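You operate a simulated robot arm through the tools that you are given. There is no shell and no other tool.

You are at the controls of a simulated robot arm. One attempt, no reset.

TASK
Thin the paint on the left plate at N23 with 2 more drops of water under High light.
Fine: dial to High first and that half off at the end; water from the dish beside the three jars by the teal-banded dropper; work it in with the teal-banded muller; put both back; the box's other half stays lit, its plate untouched.
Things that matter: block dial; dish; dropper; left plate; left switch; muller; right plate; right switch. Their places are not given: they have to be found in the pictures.

The check looks at the end state, three seconds after you hand in, the way a careful person would. Anything else that was tipped, shoved, dropped, spilled or broken makes it a failure.

THE ROBOT
A 7-joint arm with a two-finger parallel gripper, fixed in place. Base frame: the origin is at the foot of the arm, x ahead of it, y to its left, z up; the work surface is at about z = 950. Readings come in mm, degrees, newtons and seconds.
With the tool pointing down near the work surface it reaches from about 100 to 620 mm from the base axis. Its first joint turns from -66.0 to 66.0 degrees. Payload 1.57 kg.
The TCP is the grasp point between the finger pads, 30 mm short of the fingertips. In the tool frame z runs along the fingers and y along their closing line. Largest opening 80 mm; finger width 17, thickness 12; the body of the gripper, 40 by 82 mm, starts 80 mm behind the TCP.
Orientation is told as [roll, pitch, yaw] about the base's x, y, z axes, in that order, counted from this pose: with the fingers straight down and closing along the base's y, the tool's x points along the base's -x, its y along +y and its z along -z.

THE INTERFACE
- The arm moves only by the tool arm_command. Its argument "steps" is one flat list of numbers, 6 for each row, row after row: the shift along the tool's x, y, z in mm, then the turn, a rotation vector about the tool's x, y, z in degrees. In form: [tx, ty, tz, ax, ay, az, tx, ty, tz, ax, ay, az, ...]. A call has 1 to 20 rows; each row shifts and turns the commanded pose from where the row before left it, along the tool's axes as they then stand. "grip" is the finger opening in mm, from 0 to 80, set as the call begins (left out, the last holds). Each row takes 0.2 s and may step no farther than 50 mm and 8.6 degrees from the row before; otherwise, or with a gripper value out of range, the whole call is refused. A pose out of reach is approached as far as the arm can. The call stops where the force on the tool passes 70 N (or 10 N more than at its start, if that is more) or the arm is blocked; 0.2 s more then pass. Each finger travels about 72 mm/s and halts on what it meets, pressing with about 31 N; the grip force reading is that of the motor and also rises with nothing between the fingers. The clock runs only during rows and for 0.2 s after the last one: add rows that do not move to give the fingers time. It gives the time, the measured TCP pose, the force on the tool (base axes), the opening and the grip force at its end, in the units of the frame above (readings bear some noise), with the torque about the TCP (base axes, N m) and any sound that the robot's microphone picked up.
- Cameras (640 x 400 px; columns grow to the right, rows downward): "scene" is fixed at [54.9, 431.5, 1422.7]; the picture's right is [-0.78, -0.62, 0.00], its down [-0.37, 0.47, -0.80] and it looks along [0.50, -0.63, -0.60] (base axes); focal length 248 px, centre (320, 200). "wrist" rides on the gripper at [72, -7, -122] in the tool frame; the picture's right is [0.09, 1.00, 0.00], its down [-0.84, 0.08, -0.54] and it looks along [-0.54, 0.05, 0.84] (tool axes); focal length 238 px, centre (320, 200).
- get_image(camera): a new picture of that camera. The clock stands still meanwhile.
- pixel_to_xyz(camera, pixels): for up to 12 pixels [column, row] of the newest picture of that camera ("zoom" is the newest enlarged one), the place [x, y, z] in the base frame of the surface seen there, good to about 3 mm. The clock stands still meanwhile.
- zoom(camera, box): a new picture of the part [left, top, right, bottom] of that camera's present view, enlarged. The clock stands still meanwhile.
- finish_job(): hands the job in; it is judged then, once.

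Open the gripper and draw the arm clear of the work before you hand the job in, unless the task says otherwise.

The tools are called after "Request:" as a command line: name --argument value ..., lists and objects as JSON in quotes. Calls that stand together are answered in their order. arm_command: Moves the arm, as the interface text tells. Its arguments: {"type":"object","properties":{"steps":{"type":"array"},"grip":{"type":"number"}},"required":["steps"]} The other tools are called the same way: get_image (camera) takes a picture; pixel_to_xyz (camera, pixels) gives the place of the surface under pixels of a picture; zoom (camera, box) takes an enlarged picture of a part of a camera's view; finish_job () hands the job in.

At the start:

```text
time: 0.0
eef_pos: [388.0, -20.5, 1210.3]
ee_rot: [-0.1, 0.1, 0.0]
contact_force: [0.8, -0.3, -0.2]
ft_torque: [-0.01, -0.01, 0.0]
opening: 79.9
grip_force: 0.2
```

scene: 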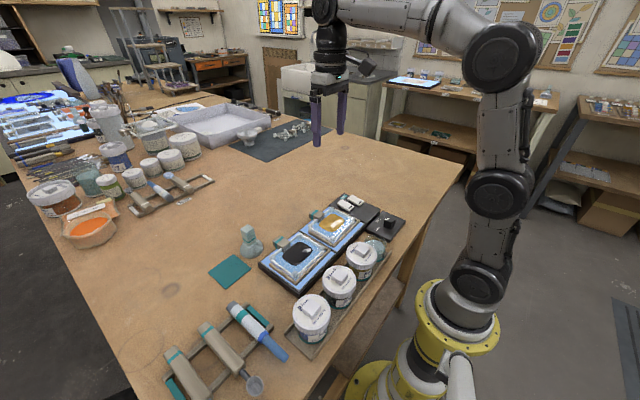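
wrist: 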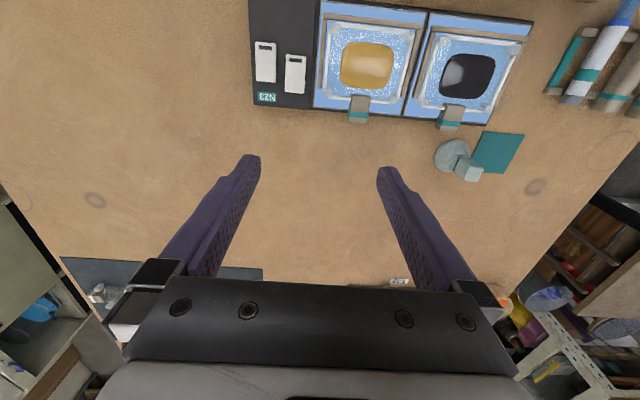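

The scene picture shows a light box with two plates around (310,245), switches near (355,205), droppers/tools around (230,340), and a muller near (250,243). I'll zoom in on these areas to identify everything.

Request:
zoom --camera "scene" --box '[200, 180, 420, 318]'

Request:
zoom --camera "scene" --box '[150, 270, 350, 395]'

Request:
zoom --camera "wrist" --box '[230, 0, 550, 200]'

Request:
zoom --camera "scene" --box '[20, 90, 240, 228]'

```text
2.90 times, centred on (310, 249) of scene
```

zoom: 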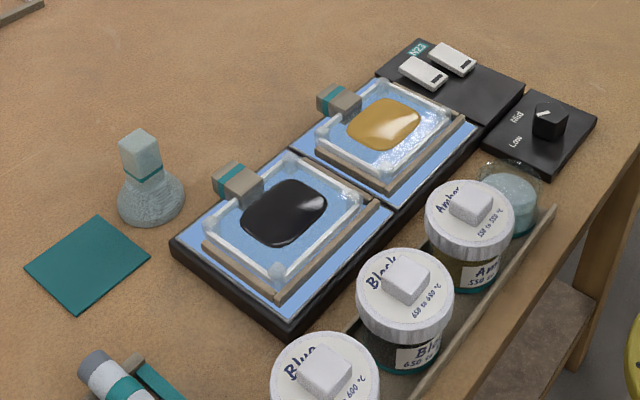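

```text
3.20 times, centred on (250, 332) of scene
```

zoom: 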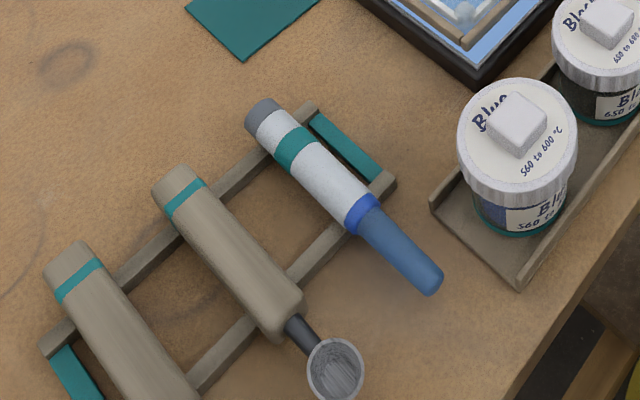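

```text
2.00 times, centred on (390, 100) of wrist
```

zoom: 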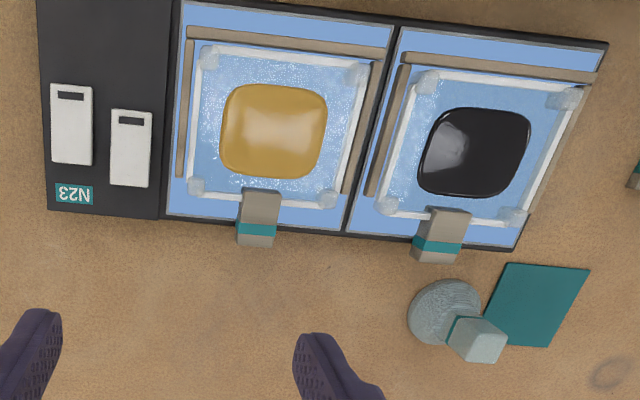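

```text
2.90 times, centred on (130, 159) of scene
```

zoom: 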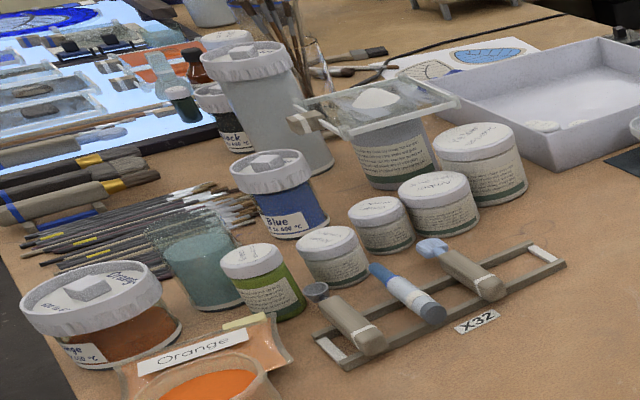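

The zooms show the N23 box with the amber and black plates, two white rockers, a High/Low dial, and the teal-banded dropper, muller and dish. I'll measure the places of these in the scene picture.

Request:
pixel_to_xyz --camera "scene" --pixels '[[299, 252], [333, 224], [345, 206], [356, 200], [389, 222], [376, 247], [249, 230], [251, 250], [229, 271], [312, 305], [340, 278], [362, 254]]'

Request:
pixel_to_xyz --camera "wrist" --pixels '[[265, 62], [295, 73], [266, 98], [366, 65], [467, 75], [358, 108], [450, 118], [453, 155], [469, 170], [498, 152], [590, 70], [610, 40]]'

Request:
zoom --camera "scene" --box '[330, 185, 420, 241]'

Request:
zoom --camera "scene" --box '[215, 290, 305, 346]'

```text
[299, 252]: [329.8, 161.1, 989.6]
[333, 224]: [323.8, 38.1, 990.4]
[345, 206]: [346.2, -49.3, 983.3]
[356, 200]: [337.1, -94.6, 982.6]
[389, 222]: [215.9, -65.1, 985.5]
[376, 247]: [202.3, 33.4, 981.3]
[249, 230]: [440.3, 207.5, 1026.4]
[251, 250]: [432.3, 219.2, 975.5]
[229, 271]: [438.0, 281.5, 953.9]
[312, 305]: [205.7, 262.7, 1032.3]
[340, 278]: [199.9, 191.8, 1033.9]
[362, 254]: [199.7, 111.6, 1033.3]
```

```text
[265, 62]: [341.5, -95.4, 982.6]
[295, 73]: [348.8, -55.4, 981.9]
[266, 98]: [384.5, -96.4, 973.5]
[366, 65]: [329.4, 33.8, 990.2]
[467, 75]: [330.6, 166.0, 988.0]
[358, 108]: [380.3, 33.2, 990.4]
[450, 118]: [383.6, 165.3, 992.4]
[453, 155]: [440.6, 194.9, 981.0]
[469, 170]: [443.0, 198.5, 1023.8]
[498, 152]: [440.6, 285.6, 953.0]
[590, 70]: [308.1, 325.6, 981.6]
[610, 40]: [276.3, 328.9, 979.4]
```

```text
7.11 times, centred on (375, 213) of scene
```

zoom: 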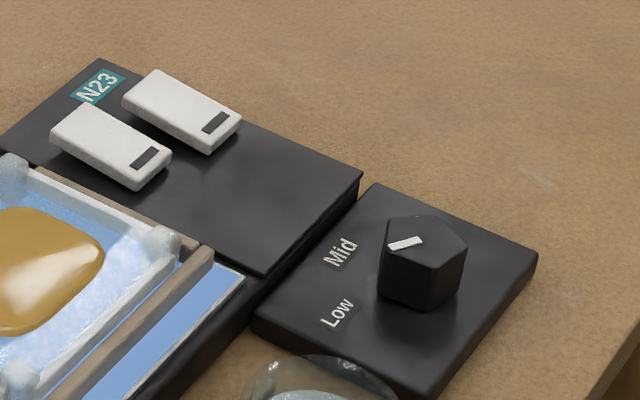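

```text
7.11 times, centred on (260, 318) of scene
```

zoom: 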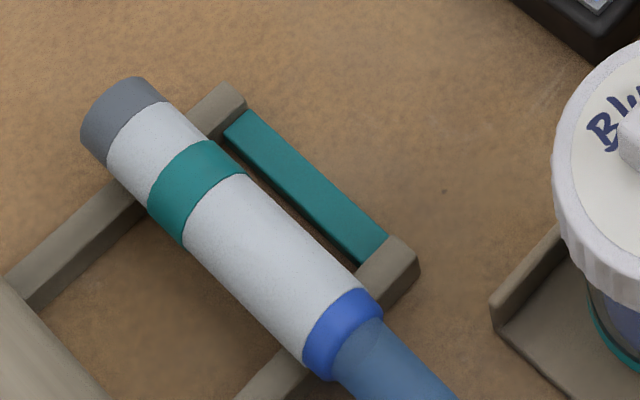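

The dial, at about (216,-65), shows "Low" and "Mid" in the scene view with High out of sight. I'll move the wrist camera back over the dial and switches for a top view.

Request:
arm_command --steps '[34, -5, 8, 0, 0, 0, 34, -5, 8, 0, 0, 0, 34, -5, 8, 0, 0, 0, 34, -5, 8, 0, 0, 0, 0, 0, 0, 0, 0, 0]'

Request:
get_image --camera "wrist"

```text
time: 1.2
eef_pos: [252.1, -39.8, 1178.2]
ee_rot: [0.0, 0.0, 0.0]
contact_force: [0.5, 0.7, 0.2]
ft_torque: [0.01, 0.03, 0.01]
opening: 80.2
grip_force: 0.1
```

```text
taken
```

wrist: 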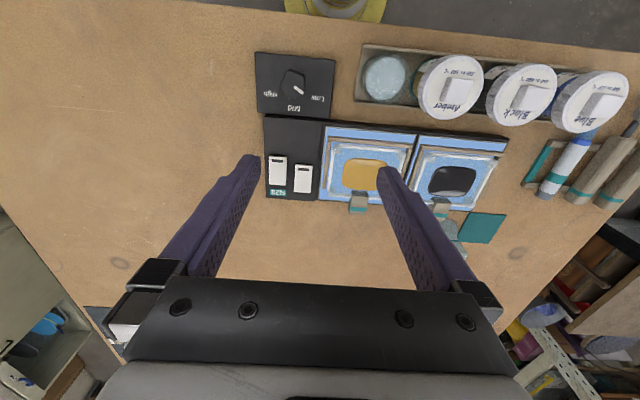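

The dial is now visible at (294,82) and the switches at (278,170) and (303,178). I'll zoom in on them, the tray and the tools.

Request:
zoom --camera "wrist" --box '[245, 45, 345, 108]'

Request:
zoom --camera "wrist" --box '[250, 110, 430, 222]'

Request:
zoom --camera "wrist" --box '[500, 100, 640, 220]'

Request:
zoom --camera "wrist" --box '[345, 30, 485, 118]'

```text
6.35 times, centred on (295, 76) of wrist
```

zoom: 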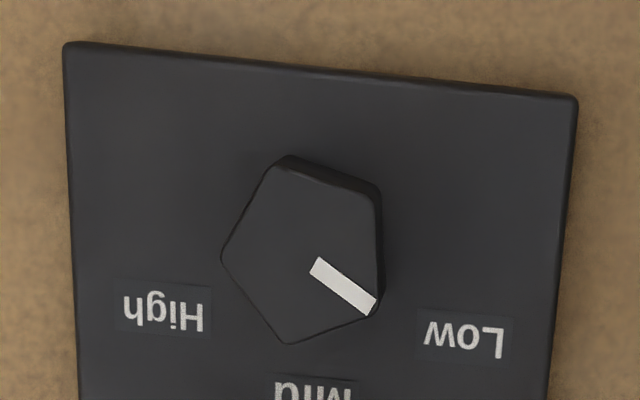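

```text
3.56 times, centred on (340, 166) of wrist
```

zoom: 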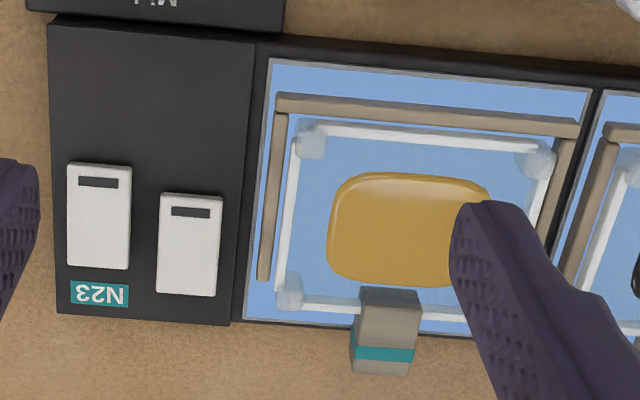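

```text
3.33 times, centred on (570, 160) of wrist
```

zoom: 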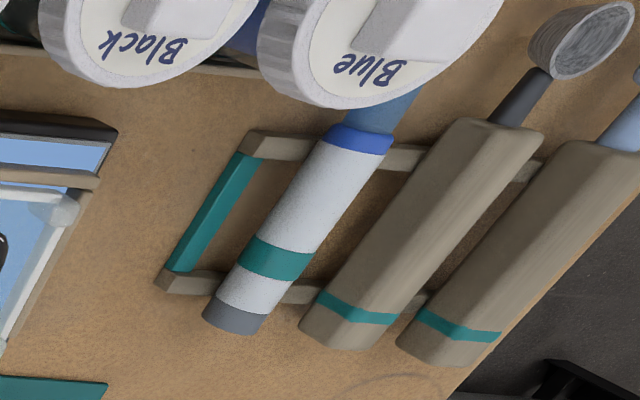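

```text
4.55 times, centred on (415, 74) of wrist
```

zoom: 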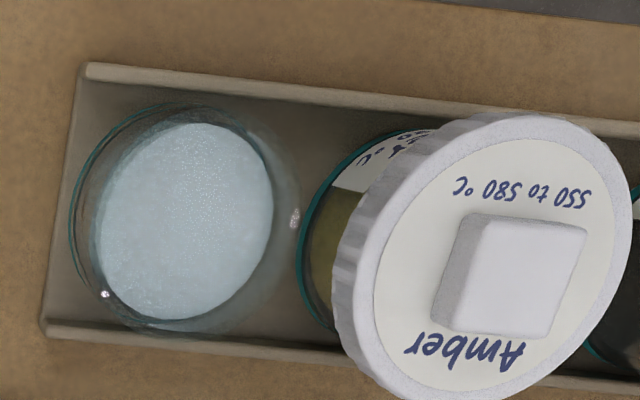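

The pointer is on a vertex of the pentagonal knob near Low; Mid and High follow clockwise (seen from above). I'll re-zoom on the dial and measure knob, labels and switches.

Request:
zoom --camera "wrist" --box '[250, 50, 340, 120]'

Request:
pixel_to_xyz --camera "zoom" --pixels '[[320, 200], [100, 100], [540, 100], [100, 300], [540, 300], [320, 300], [300, 230], [280, 230]]'

Request:
pixel_to_xyz --camera "wrist" --pixels '[[278, 160], [278, 182], [303, 168], [302, 190], [363, 174], [453, 180], [385, 78], [448, 86], [523, 94], [592, 102], [359, 203], [442, 208]]'

```text
5.71 times, centred on (295, 85) of wrist
```

zoom: 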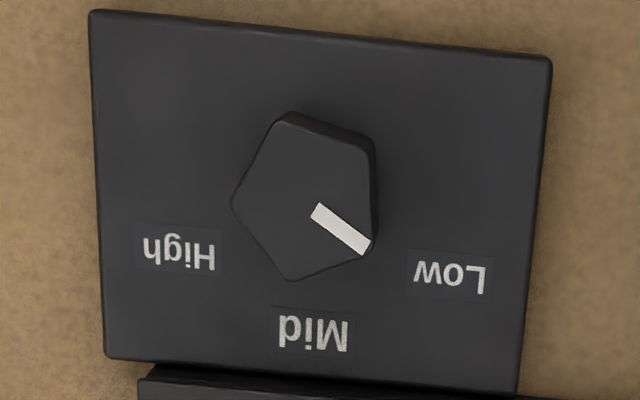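

```text
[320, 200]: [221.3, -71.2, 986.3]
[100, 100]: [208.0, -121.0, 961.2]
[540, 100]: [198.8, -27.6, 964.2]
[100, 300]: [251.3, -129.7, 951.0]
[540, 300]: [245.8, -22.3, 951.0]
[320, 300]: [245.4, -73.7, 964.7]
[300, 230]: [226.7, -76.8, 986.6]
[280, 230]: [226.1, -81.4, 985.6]
```

```text
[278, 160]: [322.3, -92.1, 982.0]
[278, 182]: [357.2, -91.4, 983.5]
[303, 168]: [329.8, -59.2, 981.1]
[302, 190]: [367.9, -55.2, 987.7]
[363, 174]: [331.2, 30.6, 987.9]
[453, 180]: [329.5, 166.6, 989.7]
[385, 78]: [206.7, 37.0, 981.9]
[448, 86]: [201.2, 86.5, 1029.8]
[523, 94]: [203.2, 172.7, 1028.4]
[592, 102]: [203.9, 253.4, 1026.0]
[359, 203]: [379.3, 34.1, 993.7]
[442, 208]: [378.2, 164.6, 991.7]
```

The knob top is at z≈986 and the block top ≈963. I'll get the knob vertices and label positions from this zoom.

Request:
pixel_to_xyz --camera "zoom" --pixels '[[368, 250], [316, 210], [292, 277], [235, 203], [285, 122], [370, 155], [180, 250], [450, 273], [315, 332], [310, 205], [97, 15], [548, 62]]'

Request:
zoom --camera "wrist" --box '[255, 140, 335, 200]'

```text
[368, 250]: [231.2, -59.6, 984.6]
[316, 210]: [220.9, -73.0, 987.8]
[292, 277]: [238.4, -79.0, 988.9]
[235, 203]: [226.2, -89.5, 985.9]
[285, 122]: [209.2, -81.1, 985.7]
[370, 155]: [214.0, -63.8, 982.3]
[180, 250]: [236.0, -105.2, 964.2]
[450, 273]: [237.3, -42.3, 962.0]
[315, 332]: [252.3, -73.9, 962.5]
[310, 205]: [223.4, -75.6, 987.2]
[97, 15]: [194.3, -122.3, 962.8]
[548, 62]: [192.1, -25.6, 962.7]
```

```text
6.67 times, centred on (295, 170) of wrist
```

zoom: 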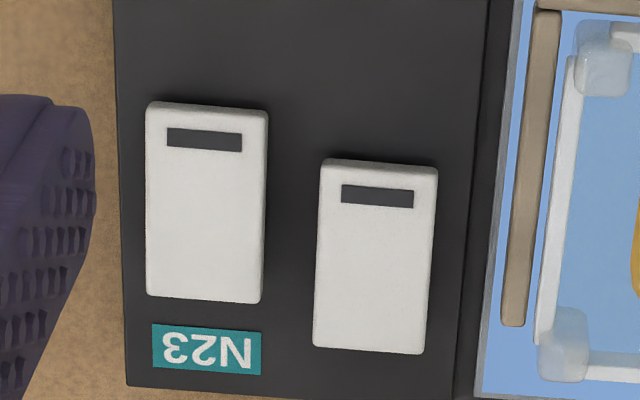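

The knob centre is about (224,-75), with the pointer at roughly 60° and High mirrored at about -65°. Next I'll look at the dropper rack from above with the wrist camera.

Request:
arm_command --steps '[2.5, 46, 5, 0, 0, 0, 2.5, 46, 5, 0, 0, 0, 2.5, 46, 5, 0, 0, 0, 2.5, 46, 5, 0, 0, 0, 2.5, 46, 5, 0, 0, 0, 2.5, 46, 5, 0, 0, 0, 2.5, 46, 5, 0, 0, 0, 2.5, 46, 5, 0, 0, 0, 0, 0, 0, 0, 0, 0]'

Request:
get_image --camera "wrist"

Request:
get_image --camera "scene"

```text
time: 3.2
eef_pos: [232.4, 326.9, 1137.1]
ee_rot: [0.0, 0.0, 0.0]
contact_force: [0.0, 0.5, 0.0]
ft_torque: [0.03, -0.01, -0.01]
opening: 80.1
grip_force: 0.1
```

```text
taken
```

wrist: 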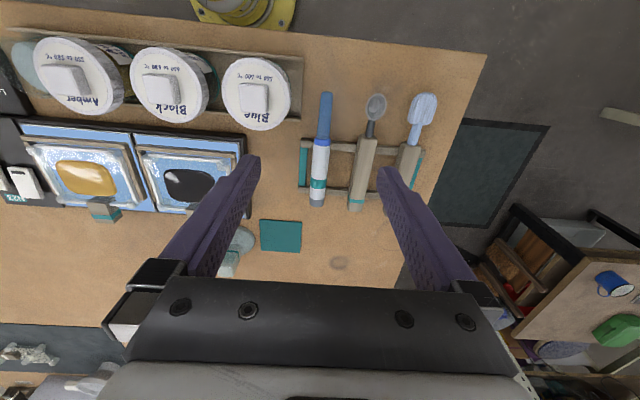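

```text
taken
```

scene: 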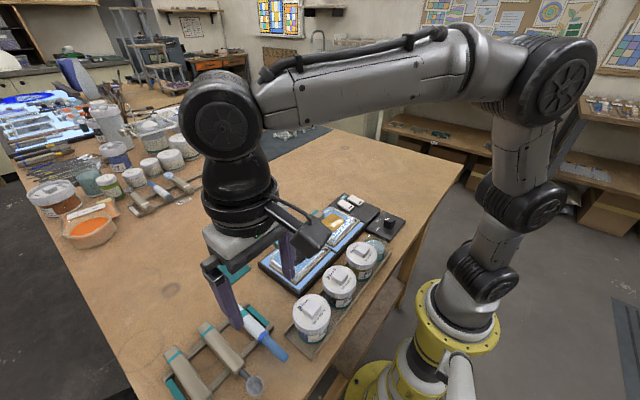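

The dropper lies at (318,150) in the wrist view with its blue tip toward the robot. I'll zoom in on it.

Request:
zoom --camera "wrist" --box '[280, 80, 440, 220]'

Request:
pixel_to_xyz --camera "wrist" --pixels '[[326, 95], [325, 115], [322, 138], [321, 146], [319, 165], [318, 184], [317, 196], [316, 205], [340, 147], [338, 190], [304, 150], [303, 180]]'

```text
2.86 times, centred on (360, 150) of wrist
```

zoom: 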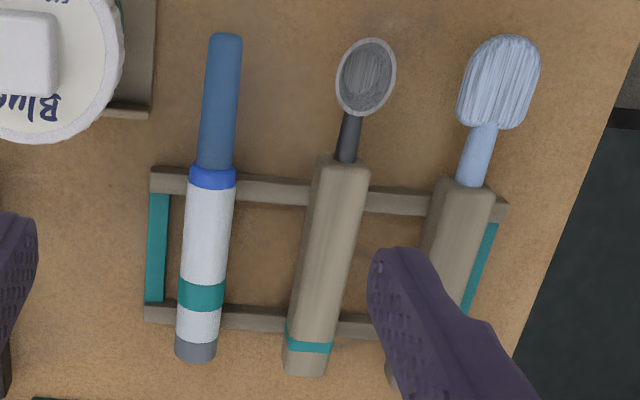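

```text
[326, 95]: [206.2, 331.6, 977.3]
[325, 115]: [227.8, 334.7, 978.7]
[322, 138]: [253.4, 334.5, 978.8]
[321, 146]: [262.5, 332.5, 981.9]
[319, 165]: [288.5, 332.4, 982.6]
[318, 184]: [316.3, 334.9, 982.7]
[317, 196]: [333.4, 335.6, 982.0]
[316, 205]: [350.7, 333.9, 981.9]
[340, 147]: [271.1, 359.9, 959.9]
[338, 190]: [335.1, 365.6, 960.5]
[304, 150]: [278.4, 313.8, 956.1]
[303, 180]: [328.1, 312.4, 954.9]
```

The dropper lies along x at y≈333 with tip end x≈203 and grey end x≈353, diameter about 20 mm. The dial comes first: I'll travel above the knob at (223,-74) and turn to yaw +42° to match the knob's vertex/face.

Request:
arm_command --steps '[1.04, -44.5, 0, 0, 0, 0, 1.04, -44.5, 0, 0, 0, 0, 1.04, -44.5, 0, 0, 0, 0, 1.04, -44.5, 0, 0, 0, 0, 1.04, -44.5, 0, 0, 0, 0, 1.04, -44.5, 0, 0, 0, 0, 1.04, -44.5, 0, 0, 0, 0, 1.04, -44.5, 0, 0, 0, 0, 1.04, -44.5, 0, 0, 0, 0, 0, 0, 10, 0, 0, -8.4, 0, 0, 10, 0, 0, -8.4, 0, 0, 10, 0, 0, -8.4, 0, 0, 10, 0, 0, -8.4, 0, 0, 10, 0, 0, -8.4, 0, 0, 0, 0, 0, 0]'

Request:
get_image --camera "wrist"

Request:
zoom --camera "scene" --box '[270, 130, 430, 270]'

```text
time: 6.4
eef_pos: [221.5, -72.3, 1088.4]
ee_rot: [-0.1, 0.0, 42.2]
contact_force: [0.6, -0.6, -0.7]
ft_torque: [0.03, -0.01, 0.02]
opening: 80.0
grip_force: 0.0
```

```text
taken
```

wrist: 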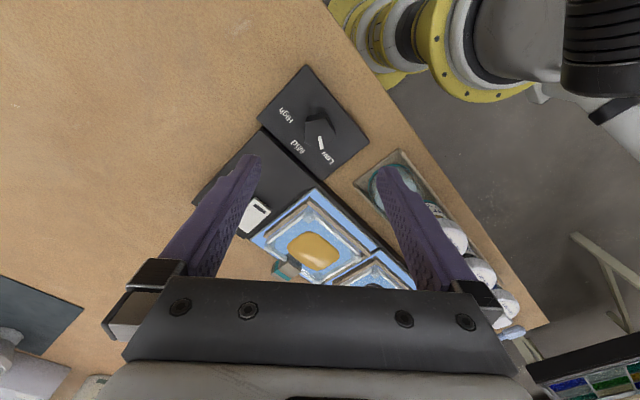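

```text
2.86 times, centred on (350, 200) of scene
```

zoom: 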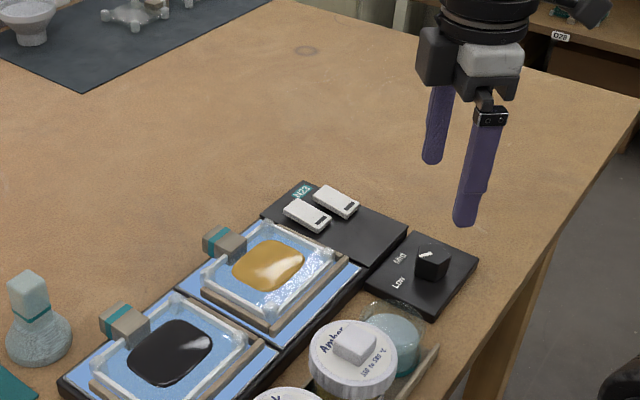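

Yaw 42° reached and the knob shows at about (318,125). I'll zoom there to refine its centre before descending.

Request:
zoom --camera "wrist" --box '[260, 85, 380, 175]'

Request:
pixel_to_xyz --camera "zoom" --pixels '[[280, 160], [285, 220], [300, 240], [320, 200], [340, 160], [340, 240], [350, 220], [300, 140]]'

```text
4.44 times, centred on (320, 130) of wrist
```

zoom: 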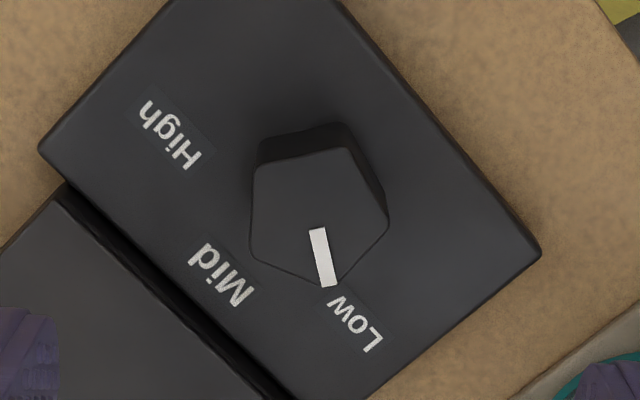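

```text
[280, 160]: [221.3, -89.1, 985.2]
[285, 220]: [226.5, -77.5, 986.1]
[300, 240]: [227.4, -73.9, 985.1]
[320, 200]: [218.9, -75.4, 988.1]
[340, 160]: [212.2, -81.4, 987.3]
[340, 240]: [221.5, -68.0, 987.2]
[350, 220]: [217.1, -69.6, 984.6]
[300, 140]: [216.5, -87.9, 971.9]
```

I'll measure the five top vertices visible in this zoom at (254,170), (349,150), (386,219), (335,282), (252,255).

Request:
pixel_to_xyz --camera "zoom" --pixels '[[256, 171], [348, 152], [384, 219], [334, 281], [254, 253], [315, 215], [317, 230], [330, 282], [350, 330], [222, 276], [170, 135]]'

```text
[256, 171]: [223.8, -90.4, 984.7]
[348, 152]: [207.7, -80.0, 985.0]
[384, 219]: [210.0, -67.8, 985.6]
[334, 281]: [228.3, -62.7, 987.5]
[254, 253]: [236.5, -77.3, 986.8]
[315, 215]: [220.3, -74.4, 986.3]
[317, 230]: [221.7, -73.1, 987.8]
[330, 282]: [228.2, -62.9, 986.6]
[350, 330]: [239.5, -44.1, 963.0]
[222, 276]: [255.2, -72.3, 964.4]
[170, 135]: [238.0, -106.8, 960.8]
```

The knob centre averages (222.5,-75), pointer ≈62°. I'll narrow the fingers to 50 mm (to clear the switch panel edge) and descend around the knob.

Request:
arm_command --steps '[1.1, -1.2, 0, 0, 0, -1, 0, 0, 0, 0, 0, 0, 0, 0, 30, 0, 0, 0, 0, 0, 30, 0, 0, 0, 0, 0, 20, 0, 0, 0, 0, 0, 9, 0, 0, 0, 0, 0, 0, 0, 0, 0]' --grip 50

Request:
get_image --camera "wrist"

Request:
zoom --camera "scene" --box '[330, 170, 430, 250]'

```text
time: 8.0
eef_pos: [223.5, -73.9, 999.5]
ee_rot: [-0.1, 0.0, 43.0]
contact_force: [-0.4, -1.1, -0.1]
ft_torque: [0.0, 0.01, -0.01]
opening: 49.7
grip_force: 0.0
```

```text
taken
```

wrist: 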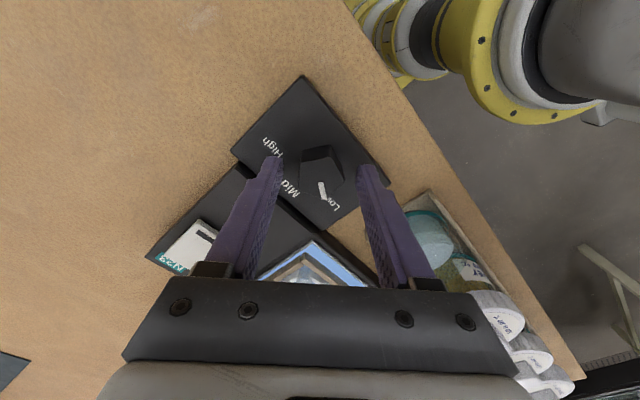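

```text
5.00 times, centred on (380, 210) of scene
```

zoom: 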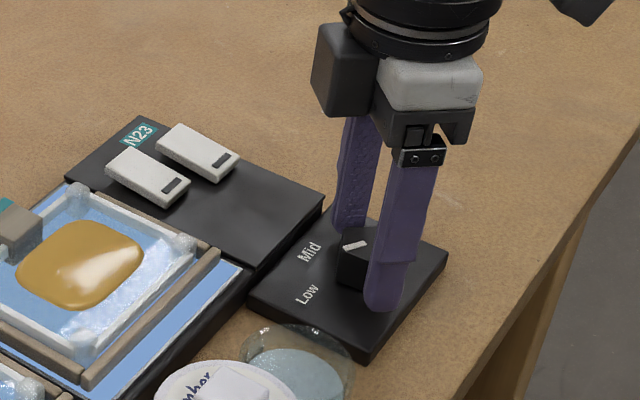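

The knob at (320,168) sits between the fingertips. I'll close on it.

Request:
arm_command --steps '[0, 0, 0, 0, 0, 0, 0, 0, 0, 0, 0, 0, 0, 0, 0, 0, 0, 0]' --grip 20

Request:
get_image --camera "wrist"

```text
time: 8.8
eef_pos: [221.8, -74.0, 999.8]
ee_rot: [0.1, 0.0, 43.0]
contact_force: [-5.5, 8.6, 1.5]
ft_torque: [0.29, -0.04, -0.02]
opening: 29.8
grip_force: 39.5
```

```text
taken
```

wrist: 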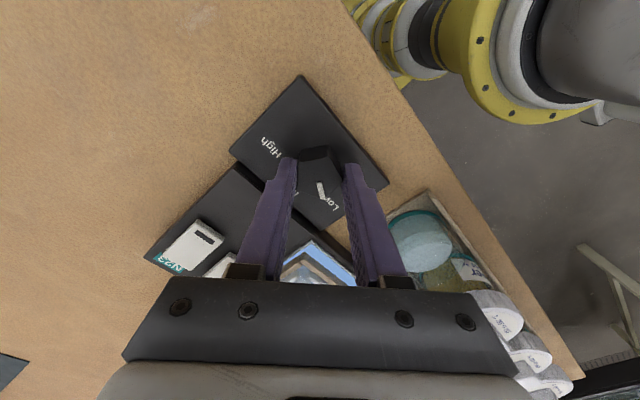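

Gripped at 29.8 mm with a 10 N side force along tool +y, so I'll ease 0.7 mm that way and start turning clockwise.

Request:
arm_command --steps '[0, 0.7, 0, 0, 0, 0, -0.2, 0, 0, 0, 0, 8, -0.2, 0, 0, 0, 0, 8, -0.2, 0, 0, 0, 0, 8, 0, 0, 0, 0, 0, 0]'

Request:
get_image --camera "wrist"

```text
time: 10.0
eef_pos: [221.8, -74.0, 999.8]
ee_rot: [-0.1, 0.0, 18.9]
contact_force: [-4.7, -1.3, 2.2]
ft_torque: [-0.23, 0.73, -0.02]
opening: 30.0
grip_force: 39.2
```

```text
taken
```

wrist: 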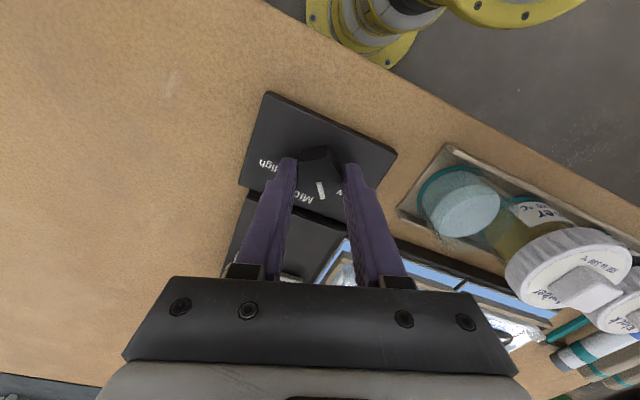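

The knob turns with the gripper (pointer now between Low and Mid). I'll continue turning toward High.

Request:
arm_command --steps '[-0.2, 0, 0, 0, 0, 8, -0.2, 0, 0, 0, 0, 8, -0.2, 0, 0, 0, 0, 8, -0.2, 0, 0, 0, 0, 8, -0.2, 0, 0, 0, 0, 8, 0, 0, 0, 0, 0, 0]'

Request:
get_image --camera "wrist"

```text
time: 11.4
eef_pos: [223.9, -74.8, 999.9]
ee_rot: [-0.1, -0.1, -21.1]
contact_force: [-5.3, -17.6, -1.3]
ft_torque: [0.1, 0.63, 0.0]
opening: 30.0
grip_force: 39.4
```

```text
taken
```

wrist: 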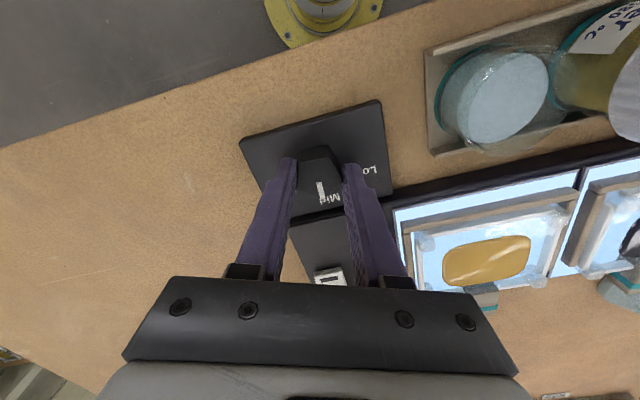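

The light box brightened (Mid passed) and there is an -18 N side force, so I'll ease -0.8 mm along tool y and turn another 56° toward High.

Request:
arm_command --steps '[0, -0.8, 0, 0, 0, 0, -0.2, 0, 0, 0, 0, 8, -0.2, 0, 0, 0, 0, 8, -0.2, 0, 0, 0, 0, 8, -0.2, 0, 0, 0, 0, 8, -0.2, 0, 0, 0, 0, 8, -0.2, 0, 0, 0, 0, 8, 0, 0, 0, 0, 0, 0]'

Request:
get_image --camera "wrist"

```text
time: 13.2
eef_pos: [223.3, -75.1, 999.0]
ee_rot: [-0.1, 0.0, -69.1]
contact_force: [-6.9, -16.3, -3.6]
ft_torque: [-0.13, -0.02, 0.01]
opening: 29.5
grip_force: 39.5
```

```text
taken
```

wrist: 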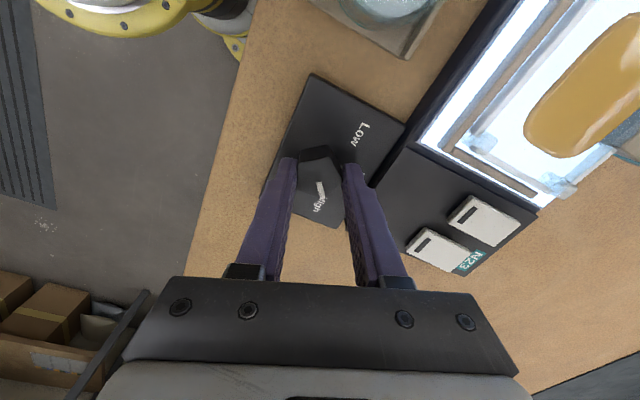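

The box is now brighter still and the pointer at (321,190) nearly meets "High". I'll zoom to check alignment.

Request:
zoom --camera "wrist" --box '[270, 130, 380, 230]'

Request:
zoom --camera "scene" --box '[240, 170, 420, 290]'

```text
4.00 times, centred on (325, 180) of wrist
```

zoom: 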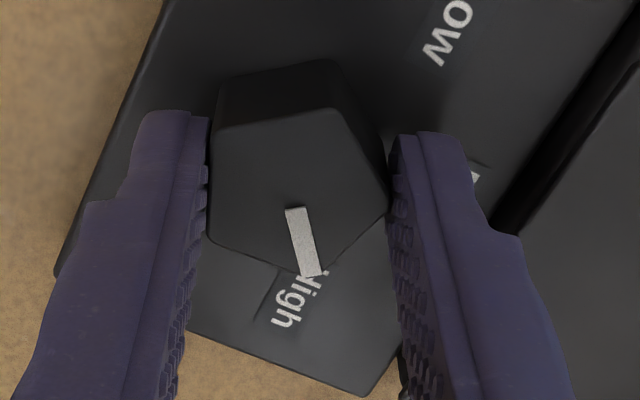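

```text
3.33 times, centred on (330, 230) of scene
```

zoom: 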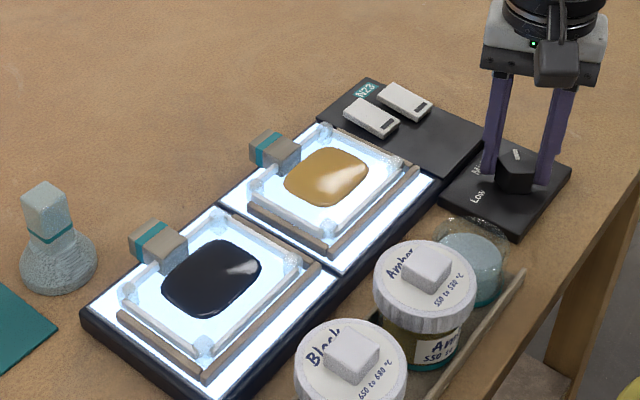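

The pointer is about 8–10° short of the High label's centre. I'll turn another 9° in small steps and check the torque for a stop.

Request:
arm_command --steps '[-0.1, -0.6, 0, 0, 0, 3, -0.1, 0, 0, 0, 0, 3, -0.1, 0, 0, 0, 0, 3, 0, 0, 0, 0, 0, 0]'

Request:
zoom --camera "wrist" --box '[270, 130, 380, 230]'

```text
time: 14.2
eef_pos: [223.7, -75.7, 999.4]
ee_rot: [0.0, 0.0, -78.1]
contact_force: [-4.2, -7.0, -7.4]
ft_torque: [-0.99, -0.22, 0.04]
opening: 29.9
grip_force: 38.8
```

```text
4.00 times, centred on (325, 180) of wrist
```

zoom: 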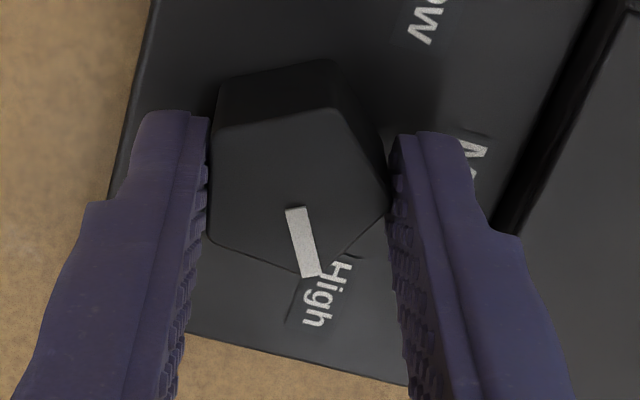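

The pointer now lines up with the middle of "High". I'll open slightly to 38 mm (the switch panel is close) and rise straight up.

Request:
arm_command --steps '[0, 0, 0, 0, 0, 0, 0, 0, 0, 0, 0, 0, 0, 0, -30, 0, 0, 0, 0, 0, -40, 0, 0, 0, 0, 0, -40, 0, 0, 0, 0, 0, 0, 0, 0, 0]' --grip 38

Request:
get_image --camera "wrist"

Request:
zoom --camera "scene" --box '[240, 170, 420, 290]'

```text
time: 15.6
eef_pos: [224.4, -76.1, 1108.9]
ee_rot: [0.0, 0.0, -78.0]
contact_force: [0.3, -0.6, -0.5]
ft_torque: [-0.01, 0.0, 0.0]
opening: 38.2
grip_force: 0.1
```

```text
taken
```

wrist: 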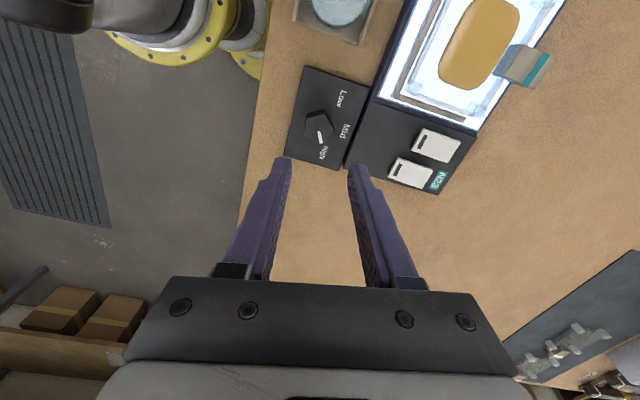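

```text
3.33 times, centred on (330, 230) of scene
```

zoom: 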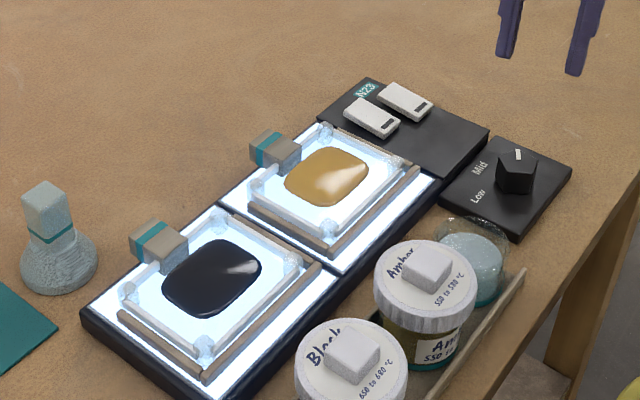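

High is set; the box is bright and the pointer reads High. I'll turn back to yaw 0 and travel to above the dropper for a closer look.

Request:
arm_command --steps '[0, 0, 0, 0, 0, -7.8, 0, 0, 0, 0, 0, -7.8, 0, 0, 0, 0, 0, -7.8, 0, 0, 0, 0, 0, -7.8, 0, 0, 0, 0, 0, -7.8, 0, 0, 0, 0, 0, -7.8, 0, 0, 0, 0, 0, -7.8, 0, 0, 0, 0, 0, -7.8, 0, 0, 0, 0, 0, -7.8, 0, 0, 0, 0, 0, -7.8, -8.4, 45.5, 0, 0, 0, 0, -8.4, 45.5, 0, 0, 0, 0, -8.4, 45.5, 0, 0, 0, 0, -8.4, 45.5, 0, 0, 0, 0, -8.4, 45.5, 0, 0, 0, 0, -8.4, 45.5, 0, 0, 0, 0, -8.4, 45.5, 0, 0, 0, 0, -8.4, 45.5, 0, 0, 0, 0, -8.4, 45.5, 0, 0, 0, 0, 0, 0, 0, 0, 0, 0]' --grip 34

Request:
arm_command --steps '[0, 0, 30, 0, 0, 0, 0, 0, 30, 0, 0, 0, 0, 0, 0, 0, 0, 0]'

Request:
get_image --camera "wrist"

```text
time: 19.8
eef_pos: [298.5, 335.2, 1109.9]
ee_rot: [0.0, 0.0, 0.0]
contact_force: [0.0, 0.1, 0.7]
ft_torque: [0.0, -0.01, 0.0]
opening: 34.2
grip_force: 0.1
```

```text
time: 20.6
eef_pos: [298.6, 334.9, 1047.5]
ee_rot: [0.0, 0.0, 0.0]
contact_force: [0.1, 1.1, 0.3]
ft_torque: [-0.01, 0.02, -0.01]
opening: 33.9
grip_force: 0.0
```

```text
taken
```

wrist: 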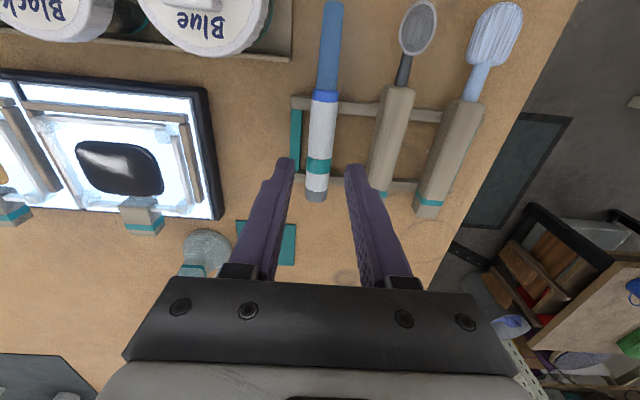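

The dropper lies at (322,100), spoon handle to its right. I'll zoom and measure widths and heights for the grasp.

Request:
zoom --camera "wrist" --box '[270, 0, 430, 210]'

Request:
pixel_to_xyz --camera "wrist" --pixels '[[333, 4], [329, 60], [325, 97], [322, 125], [319, 165], [316, 195], [297, 115], [296, 160], [298, 104], [350, 183], [386, 130], [392, 182]]'

```text
1.90 times, centred on (350, 105) of wrist
```

zoom: 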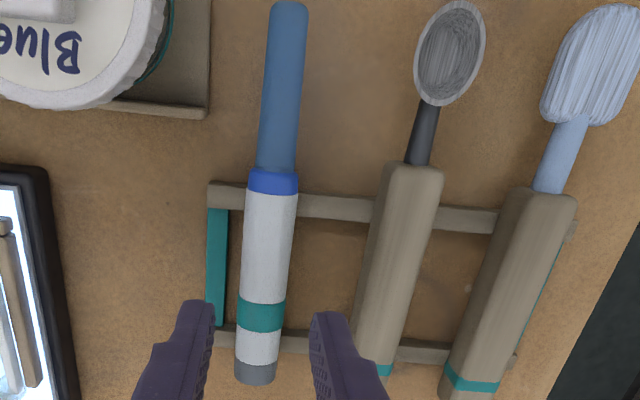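

```text
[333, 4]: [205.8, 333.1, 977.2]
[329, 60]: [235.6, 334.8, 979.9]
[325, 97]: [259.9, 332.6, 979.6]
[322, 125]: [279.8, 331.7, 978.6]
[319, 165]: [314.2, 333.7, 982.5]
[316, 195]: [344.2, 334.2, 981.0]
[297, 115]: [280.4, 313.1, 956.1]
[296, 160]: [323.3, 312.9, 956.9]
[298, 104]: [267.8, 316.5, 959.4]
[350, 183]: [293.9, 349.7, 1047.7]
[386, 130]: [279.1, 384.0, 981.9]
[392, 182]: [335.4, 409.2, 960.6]
```

Before descending I'll check where the spoon handle's near edge is, so the right finger has room, using (373,142) and neighbours.

Request:
pixel_to_xyz --camera "wrist" --pixels '[[368, 142], [372, 142], [376, 142], [384, 142], [395, 142], [405, 142], [308, 142], [311, 142], [320, 142], [331, 142], [334, 142]]'

Request:
zoom --camera "scene" --box '[150, 270, 350, 395]'

```text
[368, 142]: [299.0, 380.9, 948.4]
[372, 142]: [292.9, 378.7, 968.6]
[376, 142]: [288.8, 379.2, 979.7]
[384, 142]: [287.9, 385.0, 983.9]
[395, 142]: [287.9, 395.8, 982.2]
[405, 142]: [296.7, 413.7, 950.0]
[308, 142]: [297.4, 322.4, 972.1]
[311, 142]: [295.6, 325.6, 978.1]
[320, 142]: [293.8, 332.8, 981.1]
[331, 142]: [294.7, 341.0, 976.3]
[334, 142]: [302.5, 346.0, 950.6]
```

```text
3.20 times, centred on (250, 332) of scene
```

zoom: 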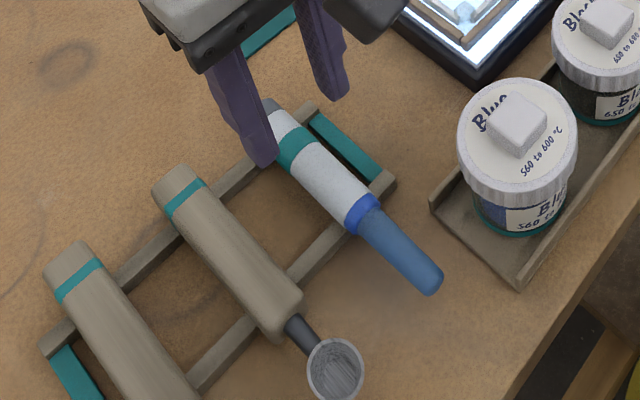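

The dropper spans y≈322–343 (centre 332.7) and the spoon handle starts at y≈378, so there's room. I'll descend to TCP z≈991 with the fingers at 34 mm.

Request:
arm_command --steps '[0, -2.2, 20, 0, 0, 0, 0, 0, 20, 0, 0, 0, 0, 0, 14, 0, 0, 0, 0, 0, 2.5, 0, 0, 0, 0, 0, 0, 0, 0, 0]'

Request:
get_image --camera "wrist"

Request:
zoom --camera "scene" --box '[180, 260, 320, 380]'

```text
time: 21.8
eef_pos: [299.0, 332.3, 992.3]
ee_rot: [0.0, 0.0, 0.1]
contact_force: [0.2, 0.1, 0.4]
ft_torque: [0.0, -0.01, 0.0]
opening: 34.0
grip_force: 0.0
```

```text
taken
```

wrist: 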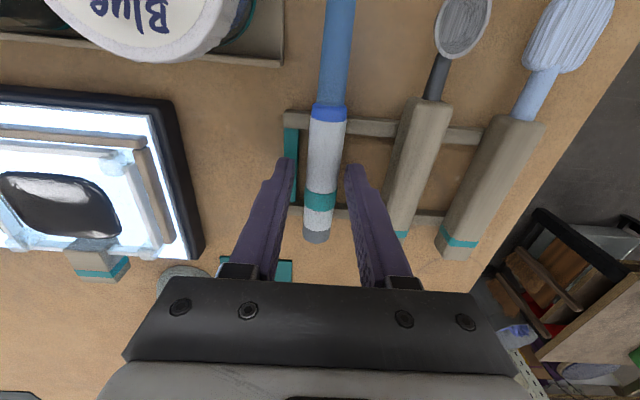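

```text
3.33 times, centred on (250, 320) of scene
```

zoom: 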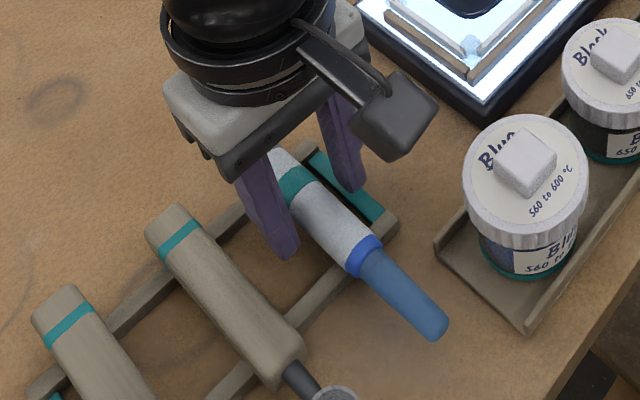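

The fingers straddle the white barrel. I'll close gradually, first to 20 mm, and read the force.

Request:
arm_command --steps '[0, 0, 0, 0, 0, 0, 0, 0, 0, 0, 0, 0]' --grip 20

Request:
arm_command --steps '[0, 0, 0, 0, 0, 0]' --grip 18.5

```text
time: 22.4
eef_pos: [299.1, 332.6, 991.8]
ee_rot: [0.0, 0.0, 0.0]
contact_force: [0.2, 0.5, -0.5]
ft_torque: [0.02, -0.06, -0.03]
opening: 21.2
grip_force: 30.8
```

```text
time: 22.8
eef_pos: [300.3, 331.5, 992.5]
ee_rot: [-0.1, 0.0, 0.0]
contact_force: [-0.3, -0.2, -0.3]
ft_torque: [0.02, -0.02, 0.01]
opening: 21.5
grip_force: 30.9
```

It is held at 21.3 mm with 31 N. I'll command tighter to see whether the barrel yields.

Request:
arm_command --steps '[0, 0, 0, 0, 0, 0, 0, 0, 0, 0, 0, 0]' --grip 12

```text
time: 23.4
eef_pos: [301.8, 333.1, 992.9]
ee_rot: [0.0, 0.0, 0.0]
contact_force: [-0.5, 0.7, 1.4]
ft_torque: [0.01, 0.0, 0.01]
opening: 21.0
grip_force: 30.4
```

The barrel is rigid at about 21 mm, so I'll lift the dropper gently and check the hold.

Request:
arm_command --steps '[0, 0, -10, 0, 0, 0, 0, 0, -20, 0, 0, 0, 0, 0, -30, 0, 0, 0, 0, 0, -30, 0, 0, 0, 0, 0, -30, 0, 0, 0, 0, 0, 0, 0, 0, 0]'

Request:
get_image --camera "wrist"

Request:
get_image --camera "scene"

```text
time: 24.8
eef_pos: [299.6, 331.5, 1112.8]
ee_rot: [0.0, 0.1, -0.1]
contact_force: [-0.5, -0.2, -1.0]
ft_torque: [-0.01, 0.04, 0.02]
opening: 21.6
grip_force: 31.2
```

```text
taken
```

wrist: 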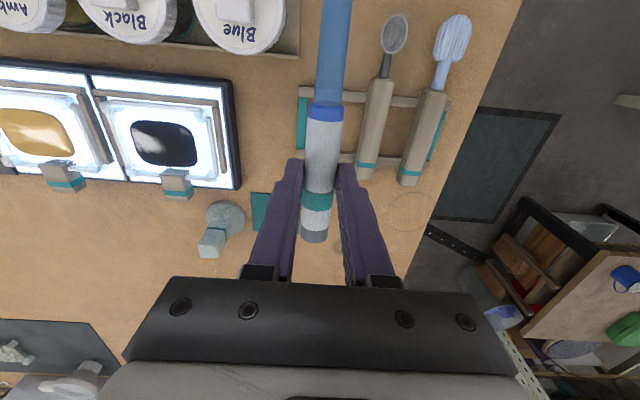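

```text
taken
```

scene: 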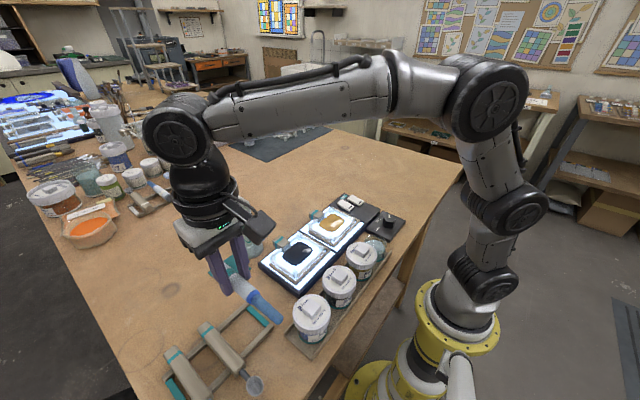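

The dropper is held. I'll zoom in on it in both views to look at its ends.

Request:
zoom --camera "scene" --box '[190, 230, 310, 330]'

Request:
zoom --camera "wrist" --box '[270, 80, 370, 250]'

Request:
pixel_to_xyz --camera "wrist" --pixels '[[335, 5], [330, 60], [327, 100], [324, 120], [322, 150], [316, 200], [314, 230]]'

```text
4.00 times, centred on (250, 280) of scene
```

zoom: 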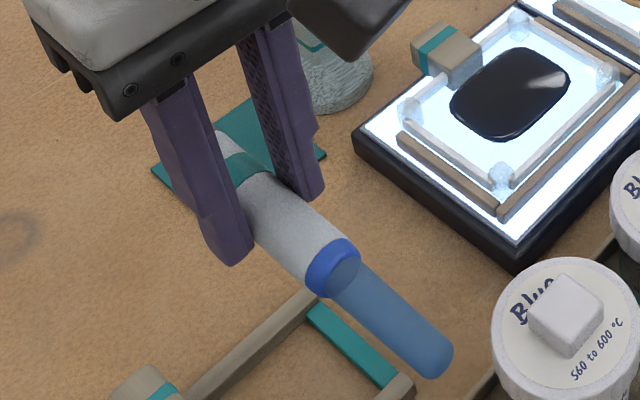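

```text
2.35 times, centred on (320, 165) of wrist
```

zoom: 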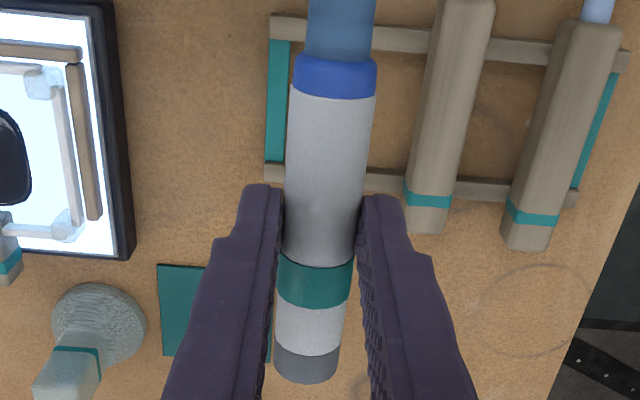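

```text
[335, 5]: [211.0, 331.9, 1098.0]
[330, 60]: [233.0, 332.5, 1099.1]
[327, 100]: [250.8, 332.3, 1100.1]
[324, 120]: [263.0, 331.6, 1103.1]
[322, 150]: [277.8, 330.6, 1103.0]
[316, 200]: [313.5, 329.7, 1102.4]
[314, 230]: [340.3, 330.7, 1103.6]
```

The dropper's translucent blue tip is about 96 mm ahead of the TCP. I'll move over clear space, raise to z≈1190, and yaw +90° so the gripper will lie toward -y when tilted.

Request:
arm_command --steps '[0, -45, -19.5, 0, 0, 0, 0, -45, -19.5, 0, 0, 0, 0, -45, -19.5, 0, 0, 0, 0, -45, -19.5, 0, 0, 0, 0, 0, 0, 0, 0, -8.18, 0, 0, 0, 0, 0, -8.18, 0, 0, 0, 0, 0, -8.18, 0, 0, 0, 0, 0, -8.18, 0, 0, 0, 0, 0, -8.18, 0, 0, 0, 0, 0, -8.18, 0, 0, 0, 0, 0, -8.18, 0, 0, 0, 0, 0, -8.18, 0, 0, 0, 0, 0, -8.18, 0, 0, 0, 0, 0, -8.18, 0, 0, 0, 0, 0, -8.18, 0, 0, 0, 0, 0, 0]'

Request:
get_image --camera "scene"

Request:
get_image --camera "wrist"

```text
time: 28.2
eef_pos: [298.5, 152.1, 1191.1]
ee_rot: [0.0, 0.1, 90.0]
contact_force: [0.1, -0.5, -2.2]
ft_torque: [0.0, 0.02, -0.05]
opening: 21.1
grip_force: 30.9
```

```text
taken
```

scene: 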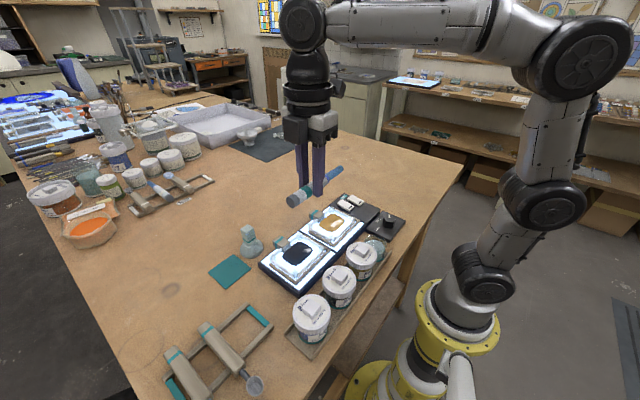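

```text
taken
```

wrist: 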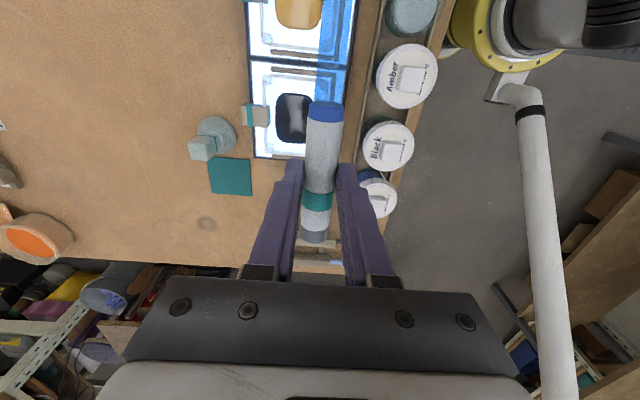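

The yaw reads 90° and the dropper points to -y. Next I'll tilt the tip down 60° here in the clear.

Request:
arm_command --steps '[0, 0, 0, 0, -8.57, 0, 0, 0, 0, 0, -8.57, 0, 0, 0, 0, 0, -8.57, 0, 0, 0, 0, 0, -8.57, 0, 0, 0, 0, 0, -8.57, 0, 0, 0, 0, 0, -8.57, 0, 0, 0, 0, 0, -8.57, 0, 0, 0, 0, 0, 0, 0]'

Request:
get_image --camera "scene"

Request:
get_image --camera "wrist"

```text
time: 30.0
eef_pos: [299.2, 151.9, 1191.3]
ee_rot: [-0.2, -60.1, 90.0]
contact_force: [0.6, -0.2, -1.3]
ft_torque: [0.0, 0.0, 0.0]
opening: 21.1
grip_force: 30.8
```

```text
taken
```

scene: 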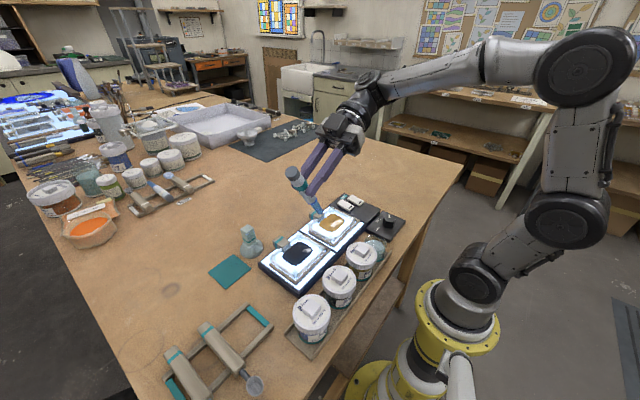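

```text
taken
```

wrist: 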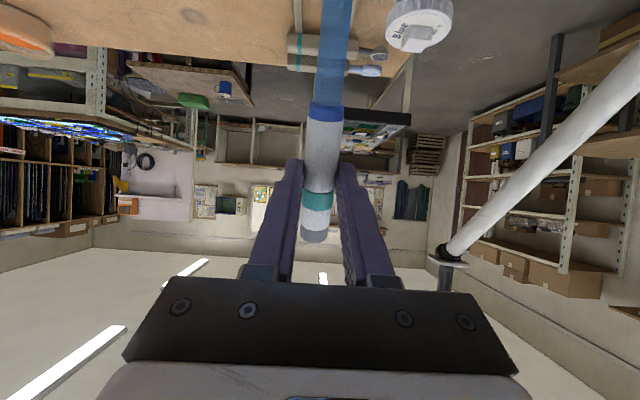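

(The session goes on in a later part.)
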